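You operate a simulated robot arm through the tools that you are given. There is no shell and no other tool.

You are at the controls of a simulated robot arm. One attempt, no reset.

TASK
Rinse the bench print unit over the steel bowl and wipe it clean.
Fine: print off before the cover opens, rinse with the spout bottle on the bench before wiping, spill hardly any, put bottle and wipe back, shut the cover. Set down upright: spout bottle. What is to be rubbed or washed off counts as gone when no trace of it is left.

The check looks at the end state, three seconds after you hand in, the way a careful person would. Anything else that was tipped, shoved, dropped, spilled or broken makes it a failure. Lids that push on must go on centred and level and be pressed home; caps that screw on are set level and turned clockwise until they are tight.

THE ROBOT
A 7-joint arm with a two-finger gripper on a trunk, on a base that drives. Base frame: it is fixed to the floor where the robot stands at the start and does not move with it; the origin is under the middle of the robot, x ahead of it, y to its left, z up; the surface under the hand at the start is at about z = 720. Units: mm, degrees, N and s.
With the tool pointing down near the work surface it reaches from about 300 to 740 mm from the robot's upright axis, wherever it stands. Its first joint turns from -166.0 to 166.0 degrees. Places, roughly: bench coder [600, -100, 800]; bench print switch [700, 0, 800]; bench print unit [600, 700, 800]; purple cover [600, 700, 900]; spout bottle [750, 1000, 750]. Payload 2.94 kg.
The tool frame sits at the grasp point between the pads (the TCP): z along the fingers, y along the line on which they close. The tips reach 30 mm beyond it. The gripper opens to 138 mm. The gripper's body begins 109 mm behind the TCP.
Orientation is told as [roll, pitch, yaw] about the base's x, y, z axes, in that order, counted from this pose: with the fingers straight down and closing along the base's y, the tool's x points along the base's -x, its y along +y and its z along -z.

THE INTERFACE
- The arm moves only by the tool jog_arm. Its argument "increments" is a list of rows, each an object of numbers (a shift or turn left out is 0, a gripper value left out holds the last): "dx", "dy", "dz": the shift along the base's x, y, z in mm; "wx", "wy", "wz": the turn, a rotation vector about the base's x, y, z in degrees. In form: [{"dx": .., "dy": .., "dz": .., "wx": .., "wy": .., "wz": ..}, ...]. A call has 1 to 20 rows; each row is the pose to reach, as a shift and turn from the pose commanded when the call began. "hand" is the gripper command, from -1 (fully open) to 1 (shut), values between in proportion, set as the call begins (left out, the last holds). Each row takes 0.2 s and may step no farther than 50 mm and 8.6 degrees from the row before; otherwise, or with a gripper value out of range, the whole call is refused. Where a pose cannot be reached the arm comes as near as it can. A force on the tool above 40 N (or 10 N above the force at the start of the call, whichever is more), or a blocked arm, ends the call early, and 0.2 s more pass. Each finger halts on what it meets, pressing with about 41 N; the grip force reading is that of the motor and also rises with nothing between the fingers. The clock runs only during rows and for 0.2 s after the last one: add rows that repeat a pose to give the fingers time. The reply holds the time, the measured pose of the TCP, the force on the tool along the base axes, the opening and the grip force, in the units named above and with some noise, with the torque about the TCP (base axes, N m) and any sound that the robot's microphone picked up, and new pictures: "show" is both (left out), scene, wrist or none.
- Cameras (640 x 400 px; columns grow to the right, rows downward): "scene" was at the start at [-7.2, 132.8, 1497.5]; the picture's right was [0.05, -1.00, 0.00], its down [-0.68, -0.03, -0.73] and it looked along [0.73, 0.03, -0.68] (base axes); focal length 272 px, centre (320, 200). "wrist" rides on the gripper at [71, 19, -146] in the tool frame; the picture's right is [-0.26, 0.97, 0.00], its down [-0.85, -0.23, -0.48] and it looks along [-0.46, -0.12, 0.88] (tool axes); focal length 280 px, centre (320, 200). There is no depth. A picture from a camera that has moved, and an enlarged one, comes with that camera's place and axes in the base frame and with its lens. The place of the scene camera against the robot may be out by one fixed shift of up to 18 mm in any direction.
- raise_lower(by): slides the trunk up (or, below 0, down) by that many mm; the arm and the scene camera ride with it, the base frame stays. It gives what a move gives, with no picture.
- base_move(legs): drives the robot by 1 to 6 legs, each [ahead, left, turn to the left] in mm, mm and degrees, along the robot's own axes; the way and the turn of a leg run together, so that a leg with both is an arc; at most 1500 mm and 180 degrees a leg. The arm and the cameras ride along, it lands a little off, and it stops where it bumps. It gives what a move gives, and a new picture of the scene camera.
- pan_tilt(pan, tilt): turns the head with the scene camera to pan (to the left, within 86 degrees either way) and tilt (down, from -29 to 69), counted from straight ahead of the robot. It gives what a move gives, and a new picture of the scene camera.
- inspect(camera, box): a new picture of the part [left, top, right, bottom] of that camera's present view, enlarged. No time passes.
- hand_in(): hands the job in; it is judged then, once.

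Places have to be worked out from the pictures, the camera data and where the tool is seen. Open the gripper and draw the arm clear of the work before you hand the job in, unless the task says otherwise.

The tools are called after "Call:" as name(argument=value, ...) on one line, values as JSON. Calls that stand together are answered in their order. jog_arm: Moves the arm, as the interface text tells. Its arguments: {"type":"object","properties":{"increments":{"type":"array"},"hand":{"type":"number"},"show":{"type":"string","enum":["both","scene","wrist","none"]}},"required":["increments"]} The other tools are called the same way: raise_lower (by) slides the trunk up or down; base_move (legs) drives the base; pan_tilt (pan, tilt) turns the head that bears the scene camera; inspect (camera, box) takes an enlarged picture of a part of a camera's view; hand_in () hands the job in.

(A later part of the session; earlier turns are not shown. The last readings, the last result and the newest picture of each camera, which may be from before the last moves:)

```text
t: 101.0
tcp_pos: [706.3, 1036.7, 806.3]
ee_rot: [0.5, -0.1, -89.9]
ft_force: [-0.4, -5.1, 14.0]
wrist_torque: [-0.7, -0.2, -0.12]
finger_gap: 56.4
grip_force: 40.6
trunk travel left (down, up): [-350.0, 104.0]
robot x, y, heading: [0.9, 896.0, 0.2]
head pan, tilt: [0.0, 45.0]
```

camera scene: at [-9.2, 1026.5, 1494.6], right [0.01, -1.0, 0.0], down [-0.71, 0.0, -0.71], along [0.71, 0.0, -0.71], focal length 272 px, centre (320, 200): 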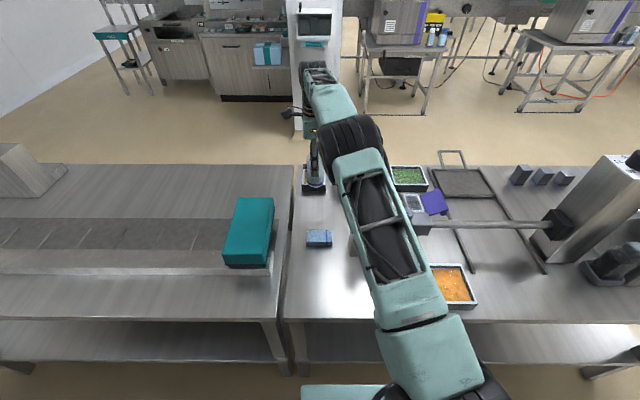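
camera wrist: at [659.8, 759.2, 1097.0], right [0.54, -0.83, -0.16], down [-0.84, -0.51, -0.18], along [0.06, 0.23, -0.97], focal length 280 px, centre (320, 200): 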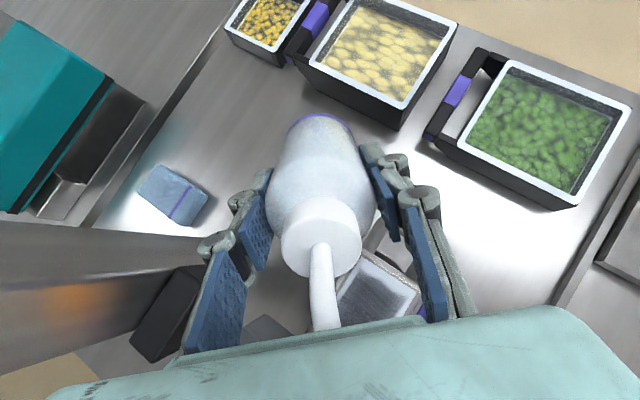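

The bottle touched down (14 N). I'll ease up 1.5 mm to relax the contact, then open the fingers.

Call:
jog_arm(increments=[{"dz": 1}, {"dz": 1.5}], hand=0.4, show="wrist")

Call:
inspect(camera="scene", box=[290, 170, 350, 240])

```text
t: 101.6
tcp_pos: [703.9, 1038.9, 807.5]
ee_rot: [0.2, -0.1, -89.9]
ft_force: [1.8, -2.6, 6.4]
wrist_torque: [-0.3, -0.36, -0.01]
finger_gap: 56.0
grip_force: 40.9
trunk travel left (down, up): [-350.0, 104.0]
robot x, y, heading: [-2.8, 894.5, 0.2]
head pan, tilt: [0.0, 45.0]
camera wrist: at [723.1, 1109.9, 952.5], right [0.97, -0.26, 0.0], down [-0.23, -0.85, 0.48], along [-0.12, -0.46, -0.88], focal length 280 px, centre (320, 200)
```

wrist: 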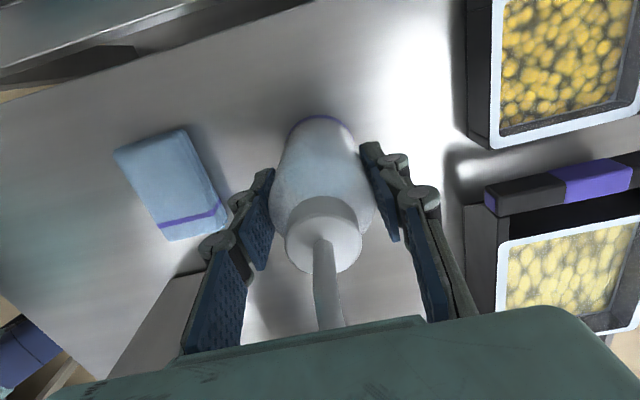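

```text
5.71 times, centred on (320, 205) of scene
camera zoom: at [-10.2, 1026.1, 1494.6], right [0.01, -1.0, 0.0], down [-0.71, 0.0, -0.71], along [0.71, 0.0, -0.71], focal length 1557 px, centre (320, 171)
```

zoom: 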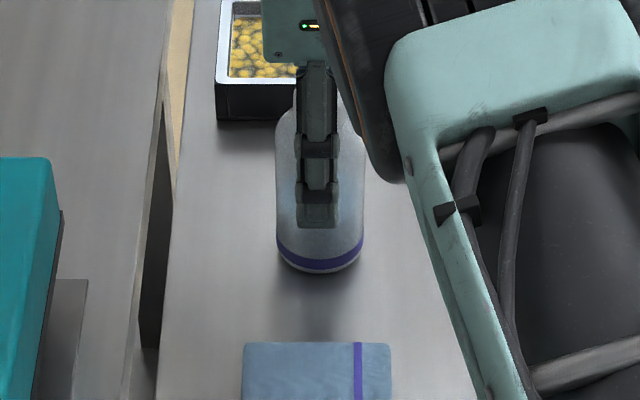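

Call:
jog_arm(increments=[{"dz": 1}, {"dz": 1}], hand=0.4, show="none")

```text
t: 102.2
tcp_pos: [704.1, 1038.4, 807.2]
ee_rot: [0.0, 0.0, -89.8]
ft_force: [-0.3, 0.3, -2.7]
wrist_torque: [-0.02, 0.0, -0.06]
finger_gap: 56.3
grip_force: 41.4
trunk travel left (down, up): [-350.0, 104.0]
robot x, y, heading: [2.4, 899.9, 0.3]
head pan, tilt: [0.0, 45.0]
```

Call:
jog_arm(increments=[{"dz": -0.7}, {"dz": -1}], hand=0.4, show="none")

Call:
jog_arm(increments=[{"dz": 0}, {"dz": 0}, {"dz": 0}], hand=-0.2, show="wrist")

Call:
inspect(camera="scene", box=[290, 170, 350, 240])

```text
t: 102.8
tcp_pos: [703.6, 1038.4, 807.0]
ee_rot: [0.3, 0.0, -90.0]
ft_force: [-1.0, 0.2, 2.6]
wrist_torque: [-0.08, 0.03, -0.06]
finger_gap: 56.5
grip_force: 40.9
trunk travel left (down, up): [-350.0, 104.0]
robot x, y, heading: [0.6, 899.1, 0.6]
head pan, tilt: [0.0, 45.0]
```

```text
t: 103.6
tcp_pos: [704.7, 1038.1, 805.4]
ee_rot: [0.2, -0.1, -89.9]
ft_force: [0.1, 0.3, -0.1]
wrist_torque: [-0.03, -0.01, 0.0]
finger_gap: 82.9
grip_force: 0.1
trunk travel left (down, up): [-350.0, 104.0]
robot x, y, heading: [0.9, 902.6, 0.4]
head pan, tilt: [0.0, 45.0]
camera wrist: at [723.5, 1110.2, 951.7], right [0.97, -0.26, 0.0], down [-0.23, -0.85, 0.48], along [-0.12, -0.46, -0.88], focal length 280 px, centre (320, 200)
```

wrist: 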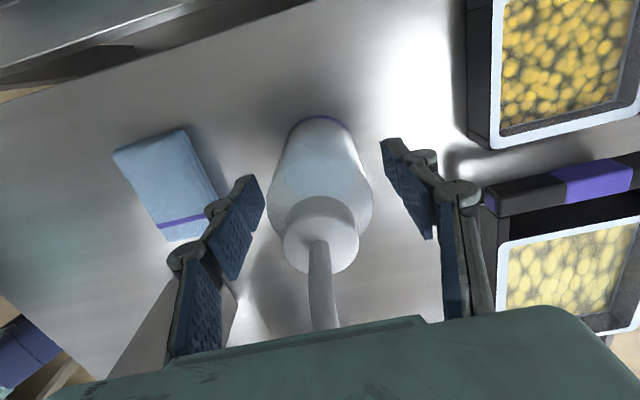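

```text
5.71 times, centred on (320, 205) of scene
camera zoom: at [-9.5, 1026.3, 1494.6], right [0.01, -1.0, 0.0], down [-0.71, 0.0, -0.71], along [0.71, 0.0, -0.71], focal length 1557 px, centre (320, 171)
```

zoom: 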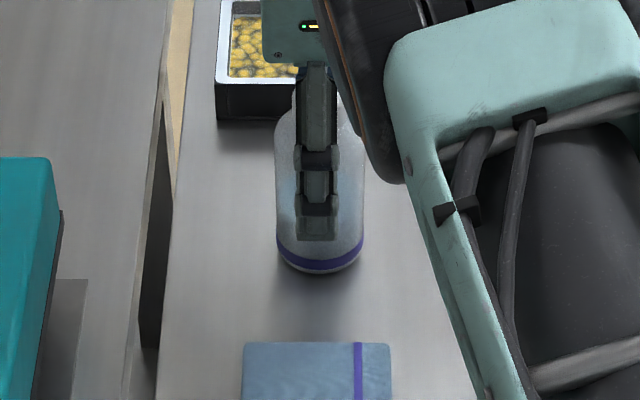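

The bottle stands upright back in its place. I'll raise the hand straight up clear of the spout, then go over to the wipe.

Call:
jog_arm(increments=[{"dz": 20}, {"dz": 50}, {"dz": 90}, {"dz": 130}, {"dz": 170}, {"dz": 195}, {"dx": -40, "dz": 195}, {"dx": -85, "dz": 195}, {"dx": -125, "dz": 190}, {"dx": -131, "dz": 170}, {"dx": -131, "dz": 140}], hand=-0.2, show="both")

Call:
inspect(camera="scene", box=[270, 160, 370, 260])

Call:
inspect(camera="wrist", box=[200, 60, 440, 240])

```text
t: 106.0
tcp_pos: [571.9, 1035.9, 946.9]
ee_rot: [0.2, -0.1, -89.8]
ft_force: [-0.5, 0.1, 0.6]
wrist_torque: [-0.02, -0.01, 0.0]
finger_gap: 82.5
grip_force: 0.0
trunk travel left (down, up): [-350.0, 104.0]
robot x, y, heading: [2.9, 895.5, 0.3]
head pan, tilt: [0.0, 45.0]
camera scene: at [-9.1, 1026.4, 1494.6], right [0.01, -1.0, 0.0], down [-0.71, 0.0, -0.71], along [0.71, 0.0, -0.71], focal length 272 px, centre (320, 200)
camera wrist: at [589.9, 1108.2, 1092.3], right [0.97, -0.26, 0.0], down [-0.23, -0.85, 0.48], along [-0.12, -0.46, -0.88], focal length 280 px, centre (320, 200)
```

scene: 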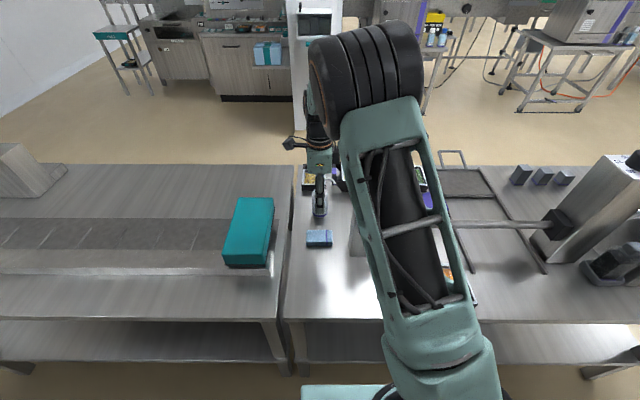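
wrist: 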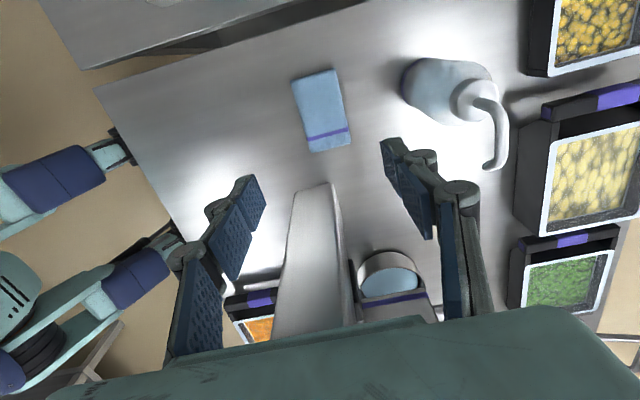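

```text
4.00 times, centred on (320, 210) of scene
camera zoom: at [-9.1, 1026.4, 1494.6], right [0.01, -1.0, 0.0], down [-0.71, 0.0, -0.71], along [0.71, 0.0, -0.71], focal length 1090 px, centre (320, 160)
```

zoom: 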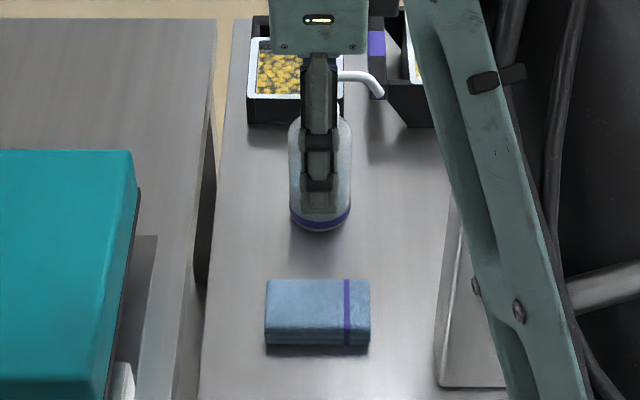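

```text
2.22 times, centred on (320, 150) of wrist
camera zoom: at [589.9, 1108.2, 1092.3], right [0.97, -0.26, 0.0], down [-0.23, -0.85, 0.48], along [-0.12, -0.46, -0.88], focal length 623 px, centre (320, 311)
```

zoom: 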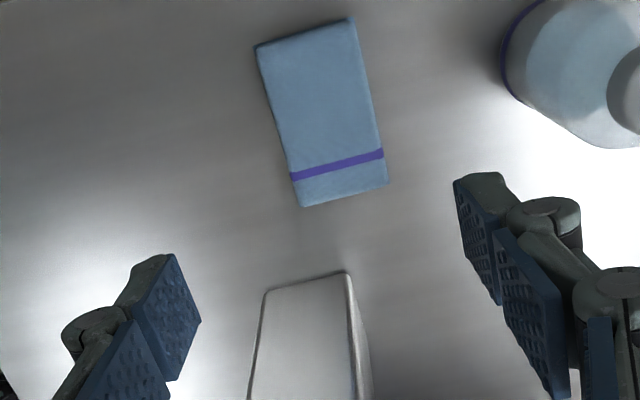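

Bottle and spout look undisturbed. The wipe measures x 549–600, y 994–1084, centre (574.5, 1039). I'll descend with the fingers straddling its 51 mm width, tips ~9 mm above the bench.

Call:
jog_arm(increments=[{"dx": 2.5, "dy": 3, "dz": -40}, {"dx": 2.5, "dy": 3, "dz": -85}, {"dx": 2.5, "dy": 3, "dz": -125}, {"dx": 2.5, "dy": 3, "dz": -155}, {"dx": 2.5, "dy": 3, "dz": -175}, {"dx": 2.5, "dy": 3, "dz": -187}, {"dx": 2.5, "dy": 3, "dz": -187}], hand=-0.2, show="both")

Call:
inspect(camera="wrist", box=[220, 60, 440, 240])

Call:
inspect(camera="scene", box=[280, 190, 360, 260])

```text
t: 107.6
tcp_pos: [574.5, 1040.6, 758.0]
ee_rot: [0.2, -0.1, -89.9]
ft_force: [-0.4, 0.2, 0.1]
wrist_torque: [-0.01, -0.02, 0.01]
finger_gap: 82.6
grip_force: 0.0
trunk travel left (down, up): [-350.0, 104.0]
robot x, y, heading: [4.3, 897.5, 0.5]
head pan, tilt: [0.0, 45.0]
camera scene: at [-9.4, 1026.3, 1494.6], right [0.01, -1.0, 0.0], down [-0.71, 0.0, -0.71], along [0.71, 0.0, -0.71], focal length 272 px, centre (320, 200)
camera wrist: at [594.0, 1112.4, 903.8], right [0.97, -0.26, 0.0], down [-0.23, -0.85, 0.48], along [-0.12, -0.46, -0.88], focal length 280 px, centre (320, 200)
```

scene: 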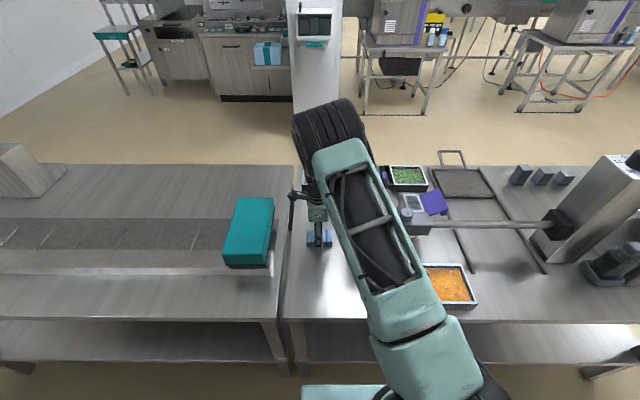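
wrist: 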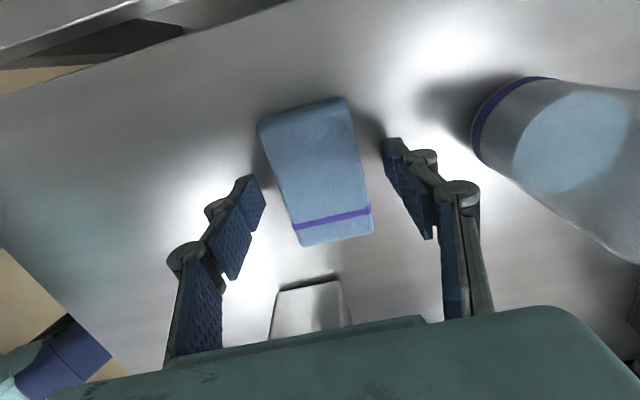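

```text
2.22 times, centred on (330, 150) of wrist
camera zoom: at [594.0, 1112.4, 903.8], right [0.97, -0.26, 0.0], down [-0.23, -0.85, 0.48], along [-0.12, -0.46, -0.88], focal length 623 px, centre (298, 311)
```

zoom: 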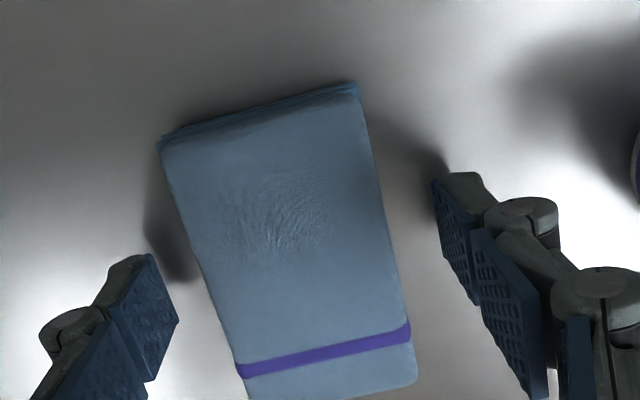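

```text
5.71 times, centred on (320, 225) of scene
camera zoom: at [-9.4, 1026.3, 1494.6], right [0.01, -1.0, 0.0], down [-0.71, 0.0, -0.71], along [0.71, 0.0, -0.71], focal length 1557 px, centre (320, 57)
```

zoom: 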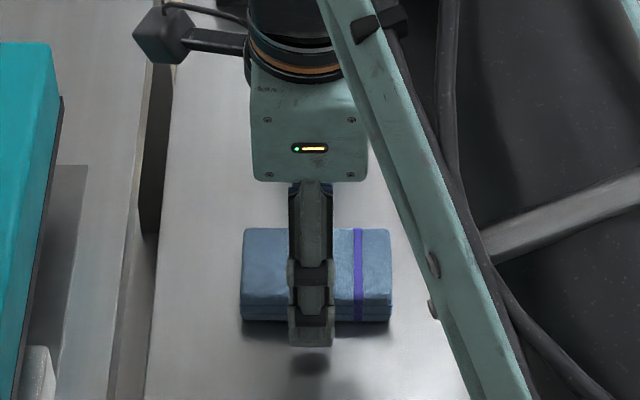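

The fingers straddle the wipe at its middle. I'll close on it.

Call:
jog_arm(increments=[{"dz": 0}, {"dz": 0}, {"dz": 0}, {"dz": 0}], hand=0.6, show="wrist")

Call:
inspect(camera="wrist", box=[220, 60, 440, 240])

```text
t: 108.6
tcp_pos: [575.2, 1041.2, 758.6]
ee_rot: [0.2, -0.1, -89.8]
ft_force: [-0.1, 0.5, 0.6]
wrist_torque: [0.0, -0.01, -0.02]
finger_gap: 52.4
grip_force: 41.0
trunk travel left (down, up): [-350.0, 104.0]
robot x, y, heading: [0.7, 896.8, 0.1]
head pan, tilt: [0.0, 45.0]
camera wrist: at [594.0, 1112.4, 904.0], right [0.97, -0.26, 0.0], down [-0.23, -0.85, 0.48], along [-0.12, -0.46, -0.88], focal length 280 px, centre (320, 200)
```

wrist: 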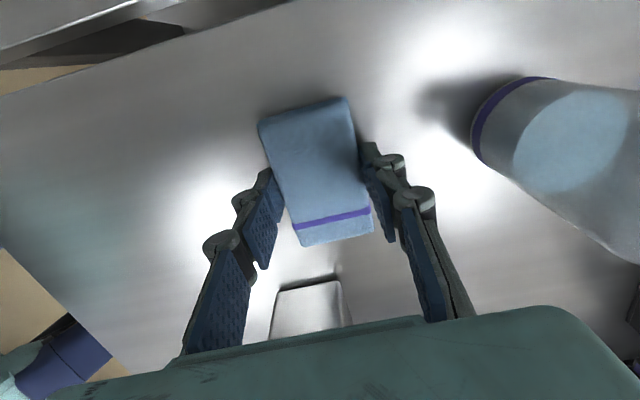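

```text
2.22 times, centred on (330, 150) of wrist
camera zoom: at [594.0, 1112.4, 904.0], right [0.97, -0.26, 0.0], down [-0.23, -0.85, 0.48], along [-0.12, -0.46, -0.88], focal length 623 px, centre (298, 311)
```

zoom: 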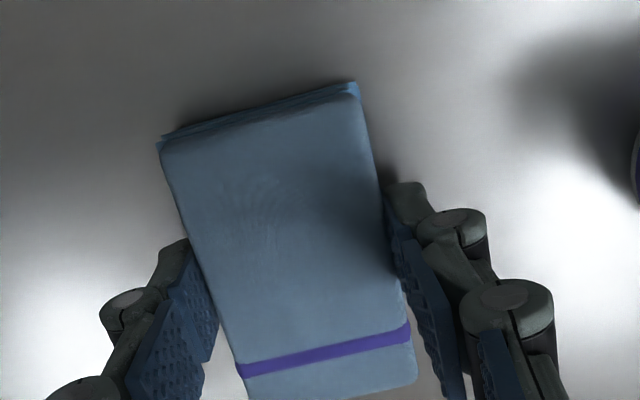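

Gripped (52.4 mm). I'll lift it well above the post's height, then carry it over to the print unit while turning to yaw 0.

Call:
jog_arm(increments=[{"dz": 10}, {"dz": 40}, {"dz": 85}, {"dz": 130}, {"dz": 175}, {"dz": 220}, {"dz": 265}, {"dz": 305}, {"dz": 330}, {"dz": 330}], hand=0.6, show="none")

Call:
jog_arm(increments=[{"dx": 4, "dy": -25, "wz": 8}, {"dx": 8, "dy": -50, "wz": 16}, {"dx": 12, "dy": -75, "wz": 24}, {"dx": 16, "dy": -100, "wz": 32}, {"dx": 20, "dy": -125, "wz": 40}, {"dx": 24, "dy": -150, "wz": 48}, {"dx": 28, "dy": -175, "wz": 56}, {"dx": 32, "dy": -200, "wz": 64}, {"dx": 36, "dy": -225, "wz": 72}, {"dx": 38, "dy": -250, "wz": 80}, {"dx": 39, "dy": -275, "wz": 88}, {"dx": 39, "dy": -297, "wz": 89.9}, {"dx": 39, "dy": -297, "dz": -40, "wz": 89.9}, {"dx": 39, "dy": -297, "dz": -80, "wz": 89.9}], hand=0.6, show="both")

```text
t: 110.8
tcp_pos: [575.9, 1043.2, 1088.5]
ee_rot: [0.2, 0.0, -89.9]
ft_force: [0.5, 0.8, 0.4]
wrist_torque: [0.01, -0.02, -0.01]
finger_gap: 52.8
grip_force: 40.4
trunk travel left (down, up): [-350.0, 104.0]
robot x, y, heading: [-0.1, 897.7, 0.5]
head pan, tilt: [0.0, 45.0]
```

```text
t: 113.8
tcp_pos: [615.6, 741.9, 1008.5]
ee_rot: [0.2, -0.2, -0.1]
ft_force: [0.2, 0.2, 0.0]
wrist_torque: [-0.01, 0.05, 0.04]
finger_gap: 52.7
grip_force: 41.2
trunk travel left (down, up): [-350.0, 104.0]
robot x, y, heading: [0.8, 896.7, 0.4]
head pan, tilt: [0.0, 45.0]
camera scene: at [-9.0, 1026.3, 1494.7], right [0.01, -1.0, 0.0], down [-0.71, 0.0, -0.71], along [0.71, 0.0, -0.71], focal length 272 px, centre (320, 200)
camera wrist: at [544.1, 761.8, 1154.0], right [0.26, 0.97, 0.0], down [0.85, -0.23, 0.48], along [0.46, -0.12, -0.88], focal length 280 px, centre (320, 200)
```

scene: 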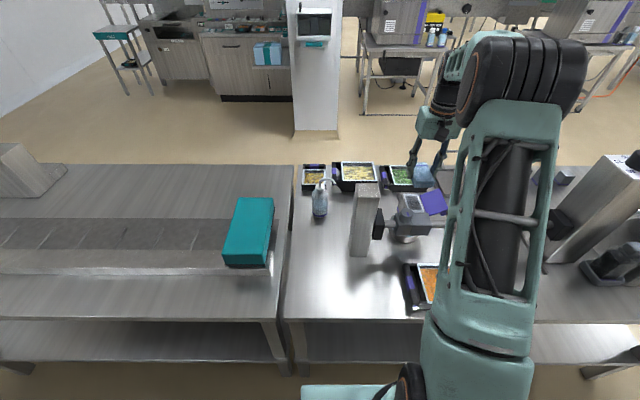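
wrist: 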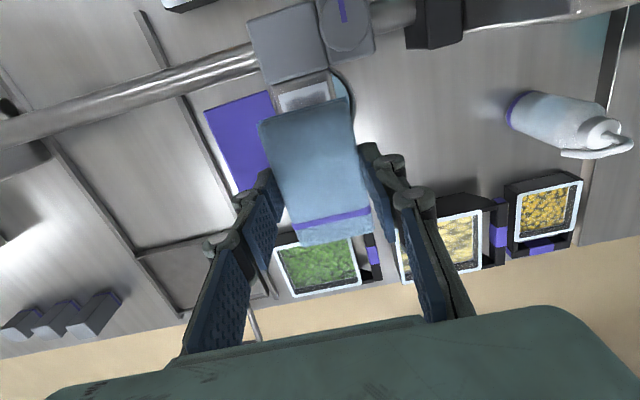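

The wipe is over the plate with its long side along x. I'll lower to just above contact (expected contact at TCP z≈903).

Call:
jog_arm(increments=[{"dy": 1, "dz": -35}, {"dy": 1, "dz": -65}, {"dy": 1, "dz": -85}, {"dy": 1, "dz": -95}, {"dy": 1, "dz": -98}, {"dy": 1, "dz": -98}], hand=0.6, show="wrist")

Call:
inspect(camera="scene", box=[385, 165, 455, 245])

Call:
inspect(camera="wrist", box=[200, 40, 420, 240])

```text
t: 115.2
tcp_pos: [616.4, 744.2, 910.3]
ee_rot: [0.2, -0.2, 0.0]
ft_force: [1.2, 0.0, -0.3]
wrist_torque: [0.02, 0.0, 0.0]
finger_gap: 52.8
grip_force: 41.3
trunk travel left (down, up): [-350.0, 104.0]
robot x, y, heading: [3.6, 899.1, 0.6]
head pan, tilt: [0.0, 45.0]
camera wrist: at [545.5, 764.0, 1057.2], right [0.26, 0.97, 0.0], down [0.85, -0.23, 0.48], along [0.46, -0.12, -0.88], focal length 280 px, centre (320, 200)
```

wrist: 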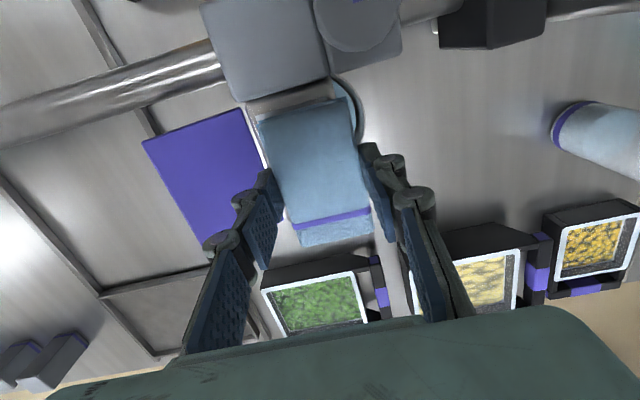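

```text
5.00 times, centred on (420, 205) of scene
camera zoom: at [-9.4, 1026.3, 1494.6], right [0.01, -1.0, 0.0], down [-0.71, 0.0, -0.71], along [0.71, 0.0, -0.71], focal length 1362 px, centre (-180, 175)
```

zoom: 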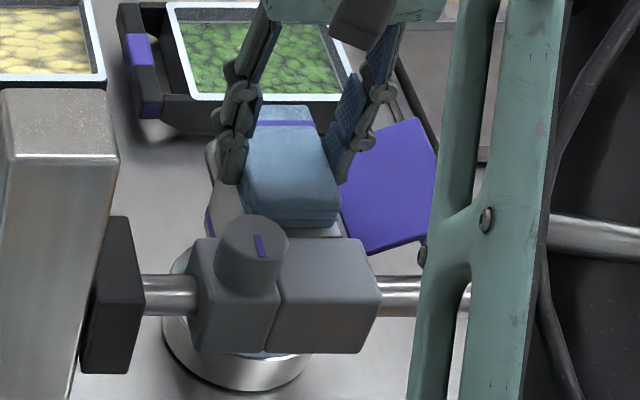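

```text
2.00 times, centred on (310, 140) of wrist
camera zoom: at [545.5, 764.0, 1057.2], right [0.26, 0.97, 0.0], down [0.85, -0.23, 0.48], along [0.46, -0.12, -0.88], focal length 561 px, centre (340, 320)
```

zoom: 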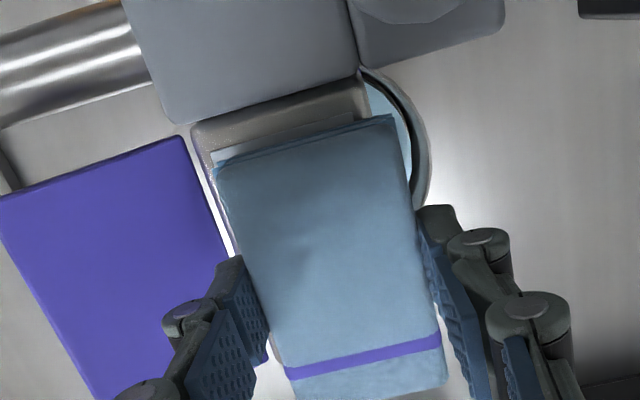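

The wipe hovers right over the plate and covers the smear. I'll lower in 1–2 mm steps until light contact.

Call:
jog_arm(increments=[{"dz": -2}, {"dz": -4}, {"dz": -5}, {"dz": -6}, {"dz": -7}], hand=0.6, show="none")

```text
t: 116.4
tcp_pos: [616.0, 745.2, 906.9]
ee_rot: [0.0, -0.4, 0.0]
ft_force: [0.4, -2.2, 18.7]
wrist_torque: [-0.01, 0.61, 0.0]
finger_gap: 52.9
grip_force: 41.1
trunk travel left (down, up): [-350.0, 104.0]
robot x, y, heading: [-0.1, 898.9, 0.3]
head pan, tilt: [0.0, 45.0]
```

Contact with about 19 N. I'll ease by 0.5 mm and rub back and forth over the smear in x and y with small strokes.

Call:
jog_arm(increments=[{"dx": 3, "dy": -2, "dz": 0.5}, {"dx": 7, "dy": -4, "dz": 0.5}, {"dx": 3, "dy": -6, "dz": 0.5}, {"dx": -1, "dy": -8, "dz": 0.5}, {"dx": -4, "dy": -6, "dz": 0.5}, {"dx": 0, "dy": -4, "dz": 0.5}, {"dx": 4, "dy": -2, "dz": 0.5}, {"dx": 8, "dy": 0, "dz": 0.5}, {"dx": 4, "dy": -4, "dz": 0.5}, {"dx": 0, "dy": -8, "dz": 0.5}, {"dx": -4, "dy": -8, "dz": 0.5}, {"dx": -4, "dy": -3, "dz": 0.5}, {"dx": 0, "dy": 0, "dz": 0.5}, {"dx": 5, "dy": -3, "dz": 0.5}, {"dx": 9, "dy": -6, "dz": 0.5}, {"dx": 4, "dy": -8, "dz": 0.5}, {"dx": 0, "dy": -4, "dz": 0.5}], hand=0.6, show="none")

```text
t: 120.0
tcp_pos: [618.2, 739.6, 906.9]
ee_rot: [0.1, -0.6, 0.0]
ft_force: [11.2, 0.8, 24.6]
wrist_torque: [0.06, 0.61, -0.02]
finger_gap: 52.5
grip_force: 40.8
trunk travel left (down, up): [-350.0, 104.0]
robot x, y, heading: [-0.7, 898.5, 0.3]
head pan, tilt: [0.0, 45.0]
```

Rubbing went through without a stop. I'll lift the wipe and move aside slightly to look at the plate.

Call:
jog_arm(increments=[{"dz": 15}, {"dz": 45}, {"dz": 80}, {"dx": 20, "dz": 110}, {"dx": 50, "dz": 130}, {"dx": 80, "dz": 130}], hand=0.6, show="wrist")

Call:
inspect(camera="scene", box=[395, 180, 445, 220])

Call:
inspect(camera="wrist", box=[230, 0, 390, 120])

```text
t: 121.4
tcp_pos: [695.8, 739.1, 1032.5]
ee_rot: [0.1, 0.1, 0.1]
ft_force: [-0.3, -0.3, -0.1]
wrist_torque: [0.01, -0.01, -0.02]
finger_gap: 52.8
grip_force: 40.8
trunk travel left (down, up): [-350.0, 104.0]
robot x, y, heading: [0.6, 901.7, 0.1]
head pan, tilt: [0.0, 45.0]
camera wrist: at [625.2, 758.9, 1178.9], right [0.26, 0.97, 0.0], down [0.85, -0.23, 0.47], along [0.46, -0.12, -0.88], focal length 280 px, centre (320, 200)
```

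wrist: 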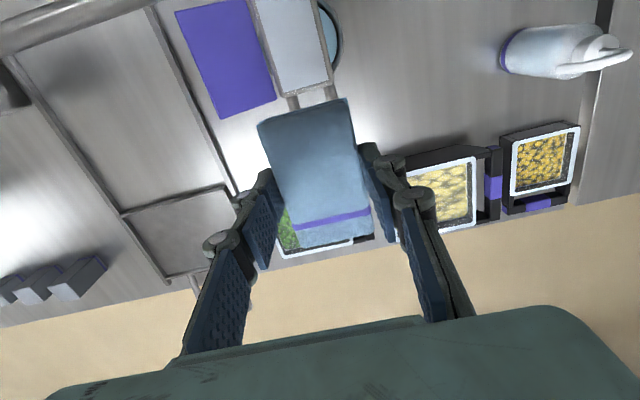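

```text
10.00 times, centred on (420, 200) of scene
camera zoom: at [-8.4, 1026.1, 1494.6], right [0.01, -1.0, 0.0], down [-0.71, 0.0, -0.71], along [0.71, 0.0, -0.71], focal length 2725 px, centre (-680, 200)
```

zoom: 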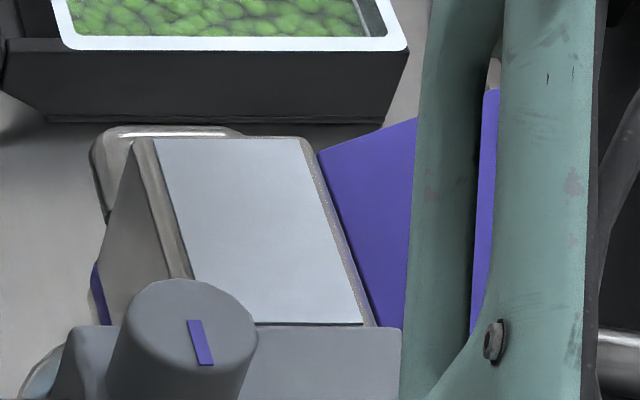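

```text
3.33 times, centred on (310, 60) of wrist
camera zoom: at [625.2, 758.9, 1178.9], right [0.26, 0.97, 0.0], down [0.85, -0.23, 0.47], along [0.46, -0.12, -0.88], focal length 935 px, centre (353, 667)
```

zoom: 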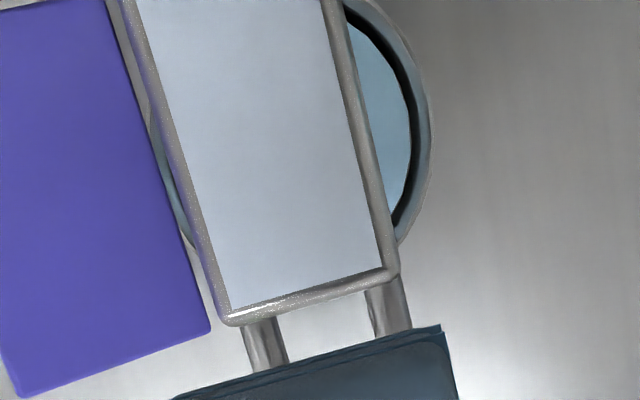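

The plate is clean white with no trace left. I'll take the wipe back along the reverse path above the post.

Call:
jog_arm(increments=[{"dx": -35, "dz": 30}, {"dx": -75, "dz": 54.5}, {"dx": -80, "dy": 20, "dz": 54.5, "wz": -6}, {"dx": -83, "dy": 45, "dz": 54.5, "wz": -14}, {"dx": -86, "dy": 70, "dz": 54.5, "wz": -22}, {"dx": -90, "dy": 95, "dz": 54.5, "wz": -30}, {"dx": -94, "dy": 120, "dz": 54.5, "wz": -38}, {"dx": -98, "dy": 145, "dz": 54.5, "wz": -46}, {"dx": -102, "dy": 170, "dz": 54.5, "wz": -54}, {"dx": -106, "dy": 195, "dz": 54.5, "wz": -62}, {"dx": -110, "dy": 220, "dz": 54.5, "wz": -70}, {"dx": -114, "dy": 245, "dz": 54.5, "wz": -78}, {"dx": -117, "dy": 270, "dz": 54.5, "wz": -86}, {"dx": -119, "dy": 290, "dz": 54.5, "wz": -89.9}, {"dx": -119, "dy": 300, "dz": 54.5, "wz": -89.9}, {"dx": -119, "dy": 300, "dz": 54.5, "wz": -89.9}], hand=0.6, show="both")

```text
t: 124.8
tcp_pos: [576.6, 1040.2, 1091.2]
ee_rot: [0.2, 0.0, -89.9]
ft_force: [0.0, 0.1, -0.5]
wrist_torque: [0.0, 0.0, -0.01]
finger_gap: 52.7
grip_force: 41.0
trunk travel left (down, up): [-350.0, 104.0]
robot x, y, heading: [0.3, 897.1, 0.6]
head pan, tilt: [0.0, 45.0]
camera scene: at [-9.4, 1026.3, 1494.6], right [0.01, -1.0, 0.0], down [-0.71, 0.0, -0.71], along [0.71, 0.0, -0.71], focal length 272 px, centre (320, 200)
camera wrist: at [595.7, 1112.7, 1235.5], right [0.97, -0.26, 0.0], down [-0.23, -0.85, 0.48], along [-0.12, -0.46, -0.88], focal length 280 px, centre (320, 200)
```

scene: 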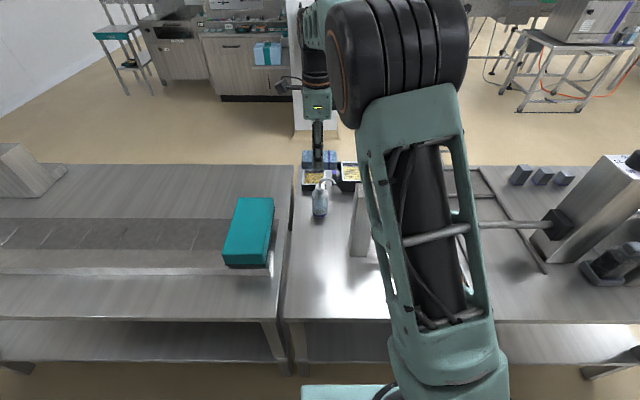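
wrist: 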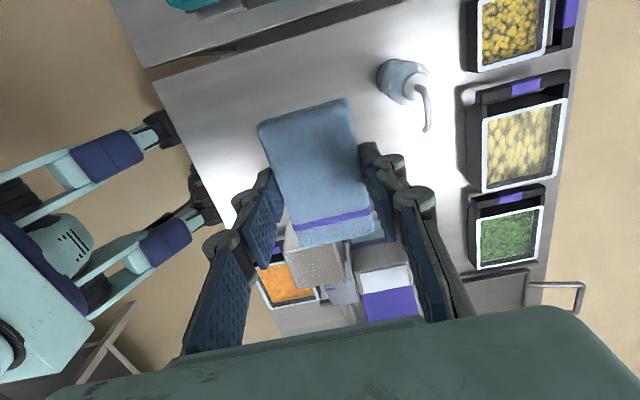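

Back over its place. I'll lower to a few mm above the bench.

Call:
jog_arm(increments=[{"dz": -45}, {"dz": -90}, {"dz": -135}, {"dz": -180}, {"dz": -225}, {"dz": -265}, {"dz": -295}, {"dz": -315}, {"dz": -323}, {"dz": -323}], hand=0.6, show="none")

Call:
jog_arm(increments=[{"dz": -2}, {"dz": -3.5}, {"dz": -5}, {"dz": -6}], hand=0.6, show="wrist")

```text
t: 127.0
tcp_pos: [577.0, 1039.5, 767.8]
ee_rot: [0.1, -0.1, -89.9]
ft_force: [0.2, 0.6, 0.8]
wrist_torque: [0.01, 0.0, 0.02]
finger_gap: 52.5
grip_force: 41.0
trunk travel left (down, up): [-350.0, 104.0]
robot x, y, heading: [-2.3, 896.5, 0.4]
head pan, tilt: [0.0, 45.0]
```

```text
t: 128.0
tcp_pos: [577.4, 1040.3, 761.1]
ee_rot: [0.1, -0.1, -89.9]
ft_force: [-0.4, 0.0, 0.2]
wrist_torque: [-0.02, 0.01, 0.0]
finger_gap: 52.7
grip_force: 40.8
trunk travel left (down, up): [-350.0, 104.0]
robot x, y, heading: [-0.1, 896.4, 0.7]
head pan, tilt: [0.0, 45.0]
camera wrist: at [595.3, 1112.1, 906.1], right [0.97, -0.26, 0.0], down [-0.23, -0.85, 0.48], along [-0.12, -0.46, -0.88], focal length 280 px, centre (320, 200)
```

wrist: 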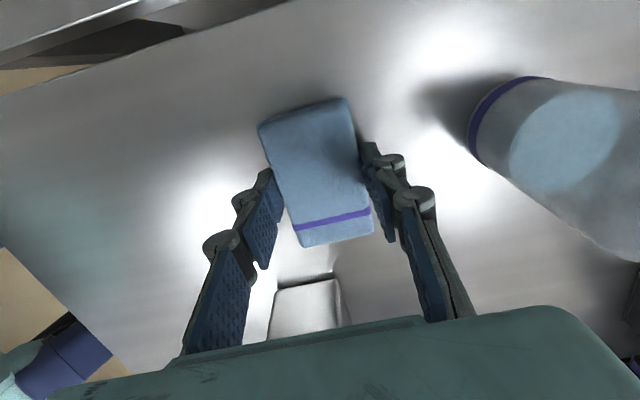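

Call:
jog_arm(increments=[{"dx": -1, "dz": -1}, {"dx": -2, "dz": -2}, {"dx": -2, "dz": -3}], hand=0.6, show="none")

```text
t: 128.8
tcp_pos: [575.7, 1039.9, 757.8]
ee_rot: [0.2, -0.1, -89.8]
ft_force: [-0.2, -0.2, 1.2]
wrist_torque: [-0.07, 0.05, -0.03]
finger_gap: 52.6
grip_force: 40.9
trunk travel left (down, up): [-350.0, 104.0]
robot x, y, heading: [-2.1, 899.9, 0.4]
head pan, tilt: [0.0, 45.0]
```

The wipe is at its original height with first contact showing. I'll open the fingers and rise straight up.

Call:
jog_arm(increments=[{"dz": -0.5}, {"dz": -0.5}, {"dz": -0.5}], hand=-0.2, show="wrist")

Call:
jog_arm(increments=[{"dz": 20}, {"dz": 60}, {"dz": 105}, {"dz": 150}, {"dz": 195}, {"dz": 240}, {"dz": 285}, {"dz": 330}], hand=-0.2, show="both")

Call:
inspect(camera="scene", box=[270, 160, 370, 270])

```text
t: 129.6
tcp_pos: [575.3, 1040.7, 756.9]
ee_rot: [0.2, 0.0, -90.0]
ft_force: [0.5, -0.8, 0.5]
wrist_torque: [0.0, -0.02, 0.04]
finger_gap: 82.6
grip_force: 0.1
trunk travel left (down, up): [-350.0, 104.0]
robot x, y, heading: [-1.1, 897.5, 0.3]
head pan, tilt: [0.0, 45.0]
camera wrist: at [593.4, 1111.8, 902.9], right [0.97, -0.26, 0.0], down [-0.23, -0.85, 0.48], along [-0.12, -0.46, -0.88], focal length 280 px, centre (320, 200)
```

wrist: 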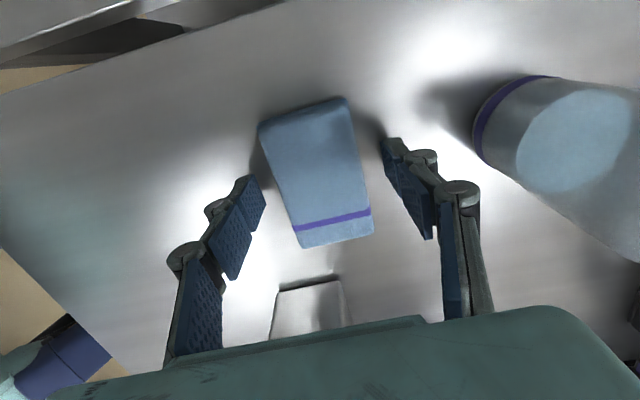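

```text
t: 131.4
tcp_pos: [579.7, 1038.0, 1082.6]
ee_rot: [0.2, 0.0, -89.8]
ft_force: [-0.3, 0.3, 0.2]
wrist_torque: [0.0, 0.02, 0.0]
finger_gap: 82.9
grip_force: 0.0
trunk travel left (down, up): [-350.0, 104.0]
robot x, y, heading: [1.0, 897.4, 0.4]
head pan, tilt: [0.0, 45.0]
camera scene: at [-9.7, 1026.1, 1494.6], right [0.01, -1.0, 0.0], down [-0.71, 0.0, -0.71], along [0.71, 0.0, -0.71], focal length 272 px, centre (320, 200)
camera wrist: at [598.6, 1110.5, 1228.8], right [0.97, -0.26, 0.0], down [-0.23, -0.85, 0.48], along [-0.12, -0.46, -0.88], focal length 280 px, centre (320, 200)
```

scene: 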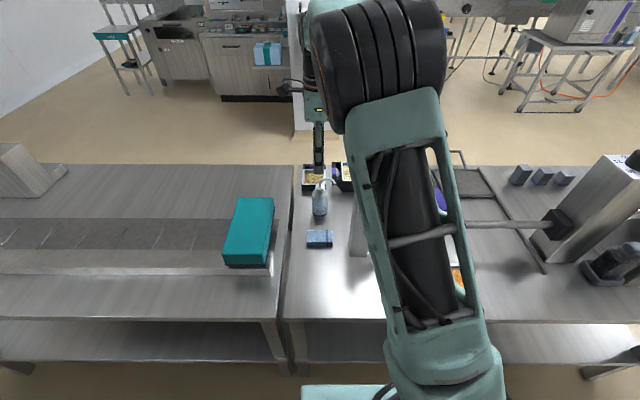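
wrist: 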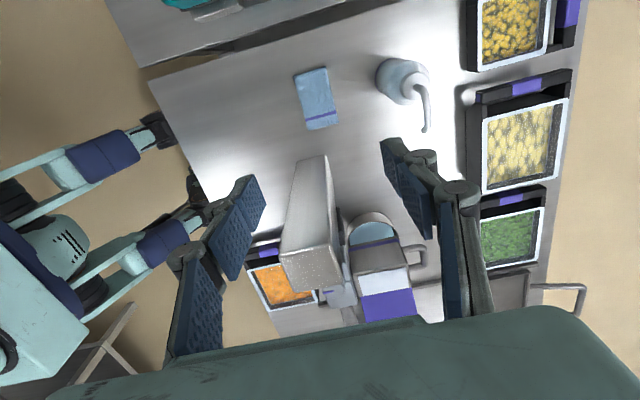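

```text
3.64 times, centred on (320, 215) of scene
camera zoom: at [-9.7, 1026.1, 1494.6], right [0.01, -1.0, 0.0], down [-0.71, 0.0, -0.71], along [0.71, 0.0, -0.71], focal length 991 px, centre (320, 146)
```

zoom: 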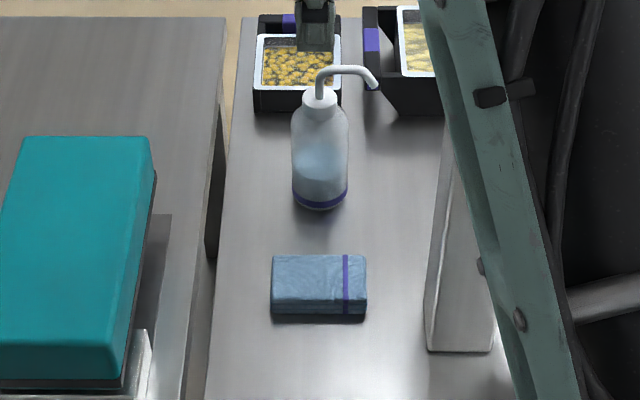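

Bottle and wipe are back in place and nothing is spilled on the bench. Next is shutting the cover: I'll turn the hand back to yaw 0 at height and drive right.

Call:
jog_arm(increments=[{"dz": 10, "wz": 8}, {"dz": 20, "wz": 16}, {"dz": 20, "wz": 24}, {"dz": 20, "wz": 32}, {"dz": 20, "wz": 40}, {"dz": 20, "wz": 48}, {"dz": 20, "wz": 56}, {"dz": 20, "wz": 64}, {"dz": 20, "wz": 72}, {"dz": 20, "wz": 80}, {"dz": 20, "wz": 88}, {"dz": 20, "wz": 89.9}], hand=-0.2, show="none")

Call:
base_move(legs=[[0, -270, 0]])

```text
t: 134.0
tcp_pos: [575.9, 1041.8, 1105.2]
ee_rot: [0.2, -0.2, 0.1]
ft_force: [0.8, 0.4, 0.1]
wrist_torque: [0.01, -0.02, -0.02]
finger_gap: 82.9
grip_force: 0.0
trunk travel left (down, up): [-350.0, 104.0]
robot x, y, heading: [-2.6, 897.4, 0.4]
head pan, tilt: [0.0, 45.0]
```

```text
t: 136.9
tcp_pos: [578.0, 777.2, 1105.6]
ee_rot: [0.2, -0.1, 0.5]
ft_force: [-0.3, 0.0, -0.1]
wrist_torque: [0.04, 0.0, -0.01]
finger_gap: 83.0
grip_force: 0.1
trunk travel left (down, up): [-350.0, 104.0]
robot x, y, heading: [3.5, 626.6, 0.7]
head pan, tilt: [0.0, 45.0]
camera scene: at [-7.8, 757.7, 1494.6], right [0.02, -1.0, 0.0], down [-0.71, -0.01, -0.71], along [0.71, 0.01, -0.71], focal length 272 px, centre (320, 200)
```

scene: 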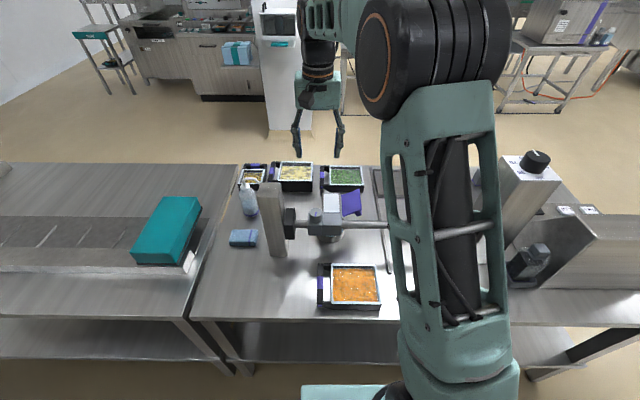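

The plate and open cover are in clear view. I'll zoom to confirm the plate is clean and measure the cover's open angle.

Call:
inspect(camera="scene", box=[315, 180, 370, 225])

Call:
inspect(camera="wrist", box=[180, 40, 420, 240])

```text
8.89 times, centred on (342, 202) of scene
camera zoom: at [-7.8, 757.7, 1494.6], right [0.02, -1.0, 0.0], down [-0.71, -0.01, -0.71], along [0.71, 0.01, -0.71], focal length 2422 px, centre (120, 178)
```

zoom: 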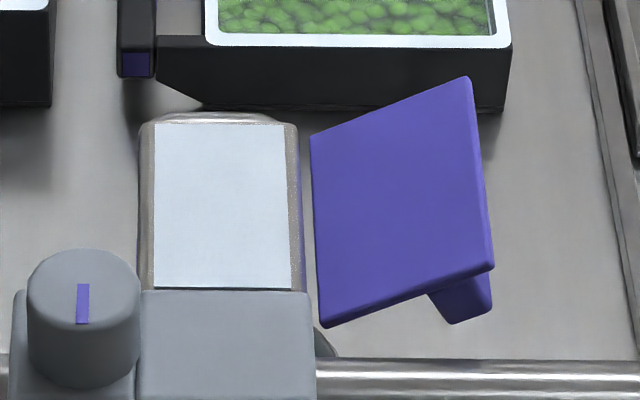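

```text
2.00 times, centred on (300, 140) of wrist
camera zoom: at [506.4, 796.1, 1251.6], right [0.25, 0.97, 0.0], down [0.85, -0.22, 0.48], along [0.46, -0.12, -0.88], focal length 561 px, centre (360, 320)
```

zoom: 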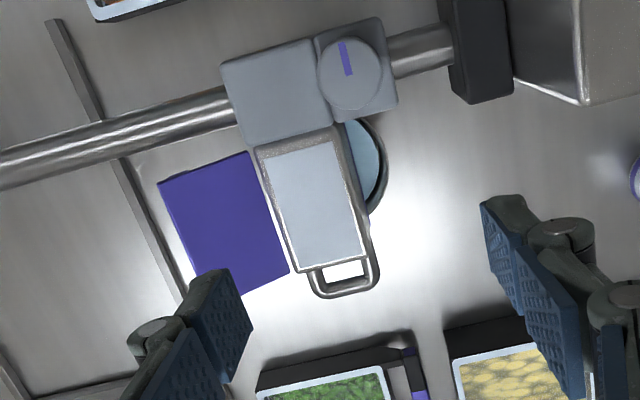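

Plate spotless; the cover lies open at about 154° with its rib underneath. I'll come in from the front (x≈680), with the hand tilted 75° so the lower finger can slide under the rib and the upper finger stays above the cover.

Call:
jog_arm(increments=[{"dx": 15, "dy": -15, "wx": 8}, {"dx": 30, "dy": -30, "wx": 16}, {"dx": 45, "dy": -45, "wx": 24}, {"dx": 60, "dy": -60, "wx": 32}, {"dx": 75, "dy": -75, "wx": 40}, {"dx": 90, "dy": -85, "wx": 48}, {"dx": 102, "dy": -95, "wx": 56}, {"dx": 102, "dy": -105, "dz": -20, "wx": 64}, {"dx": 102, "dy": -115, "dz": -45, "wx": 72}, {"dx": 102, "dy": -125, "dz": -75, "wx": 75}, {"dx": 102, "dy": -130, "dz": -105, "wx": 75}], hand=-0.16, show="both")

```text
t: 139.3
tcp_pos: [681.0, 646.0, 1001.6]
ee_rot: [75.2, -0.6, 0.1]
ft_force: [0.3, 0.4, 0.9]
wrist_torque: [-0.04, 0.01, -0.02]
finger_gap: 80.2
grip_force: 0.1
trunk travel left (down, up): [-350.0, 104.0]
robot x, y, heading: [5.9, 627.9, 0.9]
head pan, tilt: [0.0, 45.0]
camera scene: at [-7.7, 757.8, 1494.7], right [0.02, -1.0, 0.0], down [-0.71, -0.01, -0.71], along [0.71, 0.01, -0.71], focal length 272 px, centre (320, 200)
camera wrist: at [608.8, 511.4, 1056.1], right [0.25, 0.25, 0.94], down [0.85, -0.52, -0.09], along [0.46, 0.82, -0.34], focal length 280 px, centre (320, 200)
```

scene: 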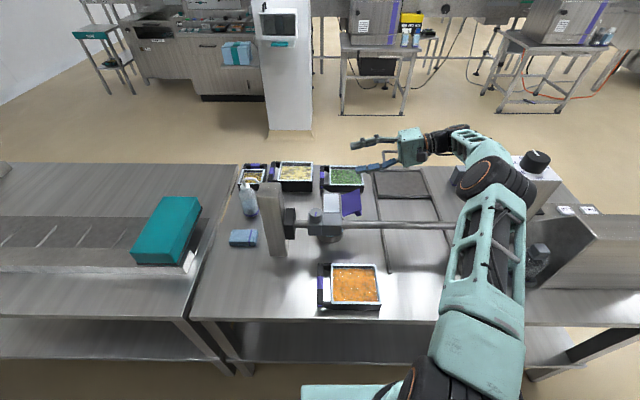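
wrist: 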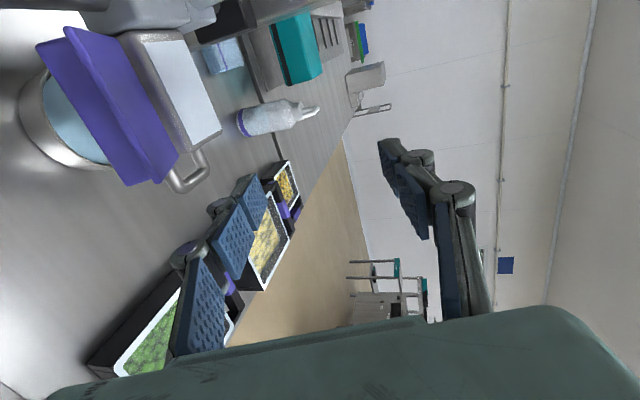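

Call:
inspect(camera="scene", box=[420, 110, 600, 290])

Call:
inspect(camera="wrist", box=[0, 0, 260, 200])

```text
2.22 times, centred on (510, 200) of scene
camera zoom: at [-7.7, 757.8, 1494.7], right [0.02, -1.0, 0.0], down [-0.71, -0.01, -0.71], along [0.71, 0.01, -0.71], focal length 606 px, centre (-102, 200)
```

zoom: 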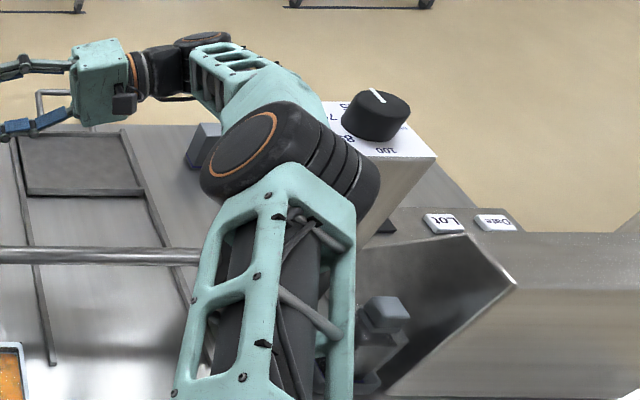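

```text
2.00 times, centred on (130, 100) of wrist
camera zoom: at [608.8, 511.4, 1056.1], right [0.25, 0.25, 0.94], down [0.85, -0.52, -0.09], along [0.46, 0.82, -0.34], focal length 561 px, centre (700, 400)
```

zoom: 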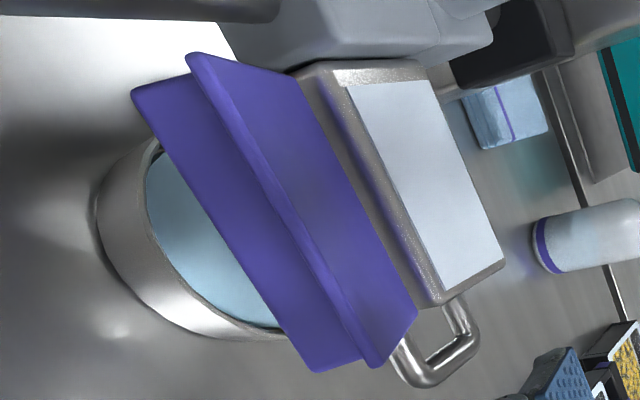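

With a 50° tilt the wrist stays far from the column and the lower finger can still get under the rib. I'll rotate back to 50° and descend in front of the cover (x≈680).

Call:
jog_arm(increments=[{"dy": 3, "dz": -5, "wx": -8}, {"dy": 6, "dz": -15, "wx": -16}, {"dy": 9, "dz": -30, "wx": -24}, {"dy": 10.7, "dz": -55, "wx": -25.2}, {"dy": 10.7, "dz": -80, "wx": -25.2}, {"dy": 10.7, "dz": -104, "wx": -25.2}, {"dy": 10.7, "dz": -104, "wx": -25.2}], hand=-0.16, show="both")

Call:
inspect(camera="scene", box=[310, 150, 410, 240])

Call:
inspect(camera="wrist", box=[100, 0, 460, 240])

```text
t: 140.9
tcp_pos: [680.6, 657.2, 897.3]
ee_rot: [50.1, -0.5, 0.2]
ft_force: [-0.3, -0.6, -0.8]
wrist_torque: [0.0, -0.01, 0.0]
finger_gap: 79.8
grip_force: 0.1
trunk travel left (down, up): [-350.0, 104.0]
robot x, y, heading: [-1.9, 628.7, 1.1]
head pan, tilt: [0.0, 45.0]
camera scene: at [-7.7, 757.8, 1494.6], right [0.02, -1.0, 0.0], down [-0.71, -0.01, -0.71], along [0.71, 0.01, -0.71], focal length 272 px, centre (320, 200)
camera wrist: at [609.2, 557.9, 1005.1], right [0.25, 0.62, 0.74], down [0.85, -0.51, 0.14], along [0.46, 0.6, -0.66], focal length 280 px, centre (320, 200)
```

scene: 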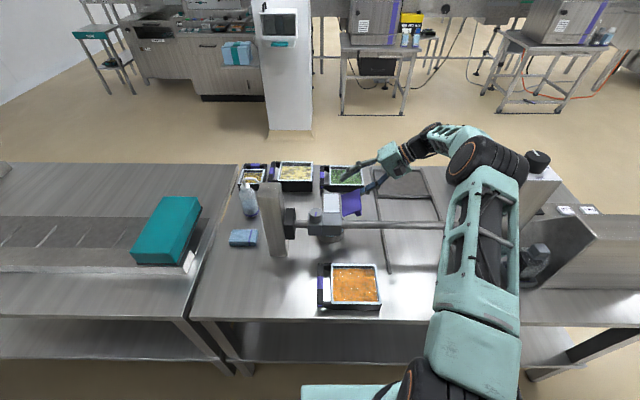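
wrist: 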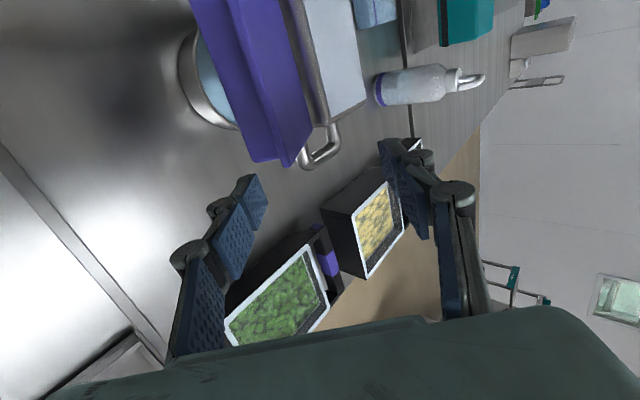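

```text
4.44 times, centred on (360, 195) of scene
camera zoom: at [-7.7, 757.8, 1494.6], right [0.02, -1.0, 0.0], down [-0.71, -0.01, -0.71], along [0.71, 0.01, -0.71], focal length 1211 px, centre (142, 222)
```

zoom: 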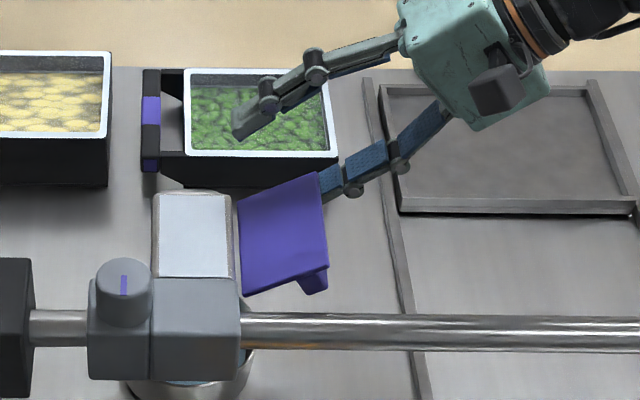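

```text
1.67 times, centred on (280, 120) of wrist
camera zoom: at [609.2, 557.9, 1005.1], right [0.25, 0.62, 0.74], down [0.85, -0.51, 0.14], along [0.46, 0.6, -0.66], focal length 467 px, centre (387, 333)
```

zoom: 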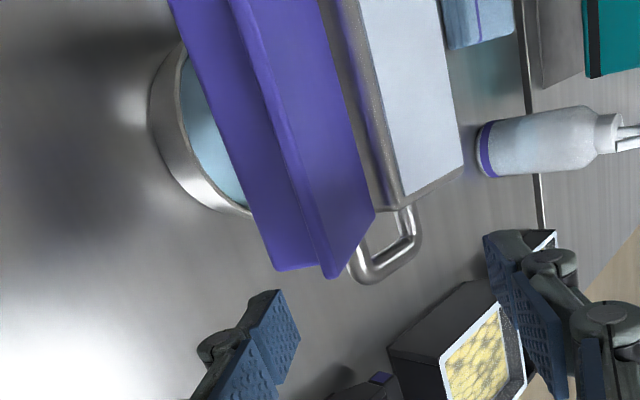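

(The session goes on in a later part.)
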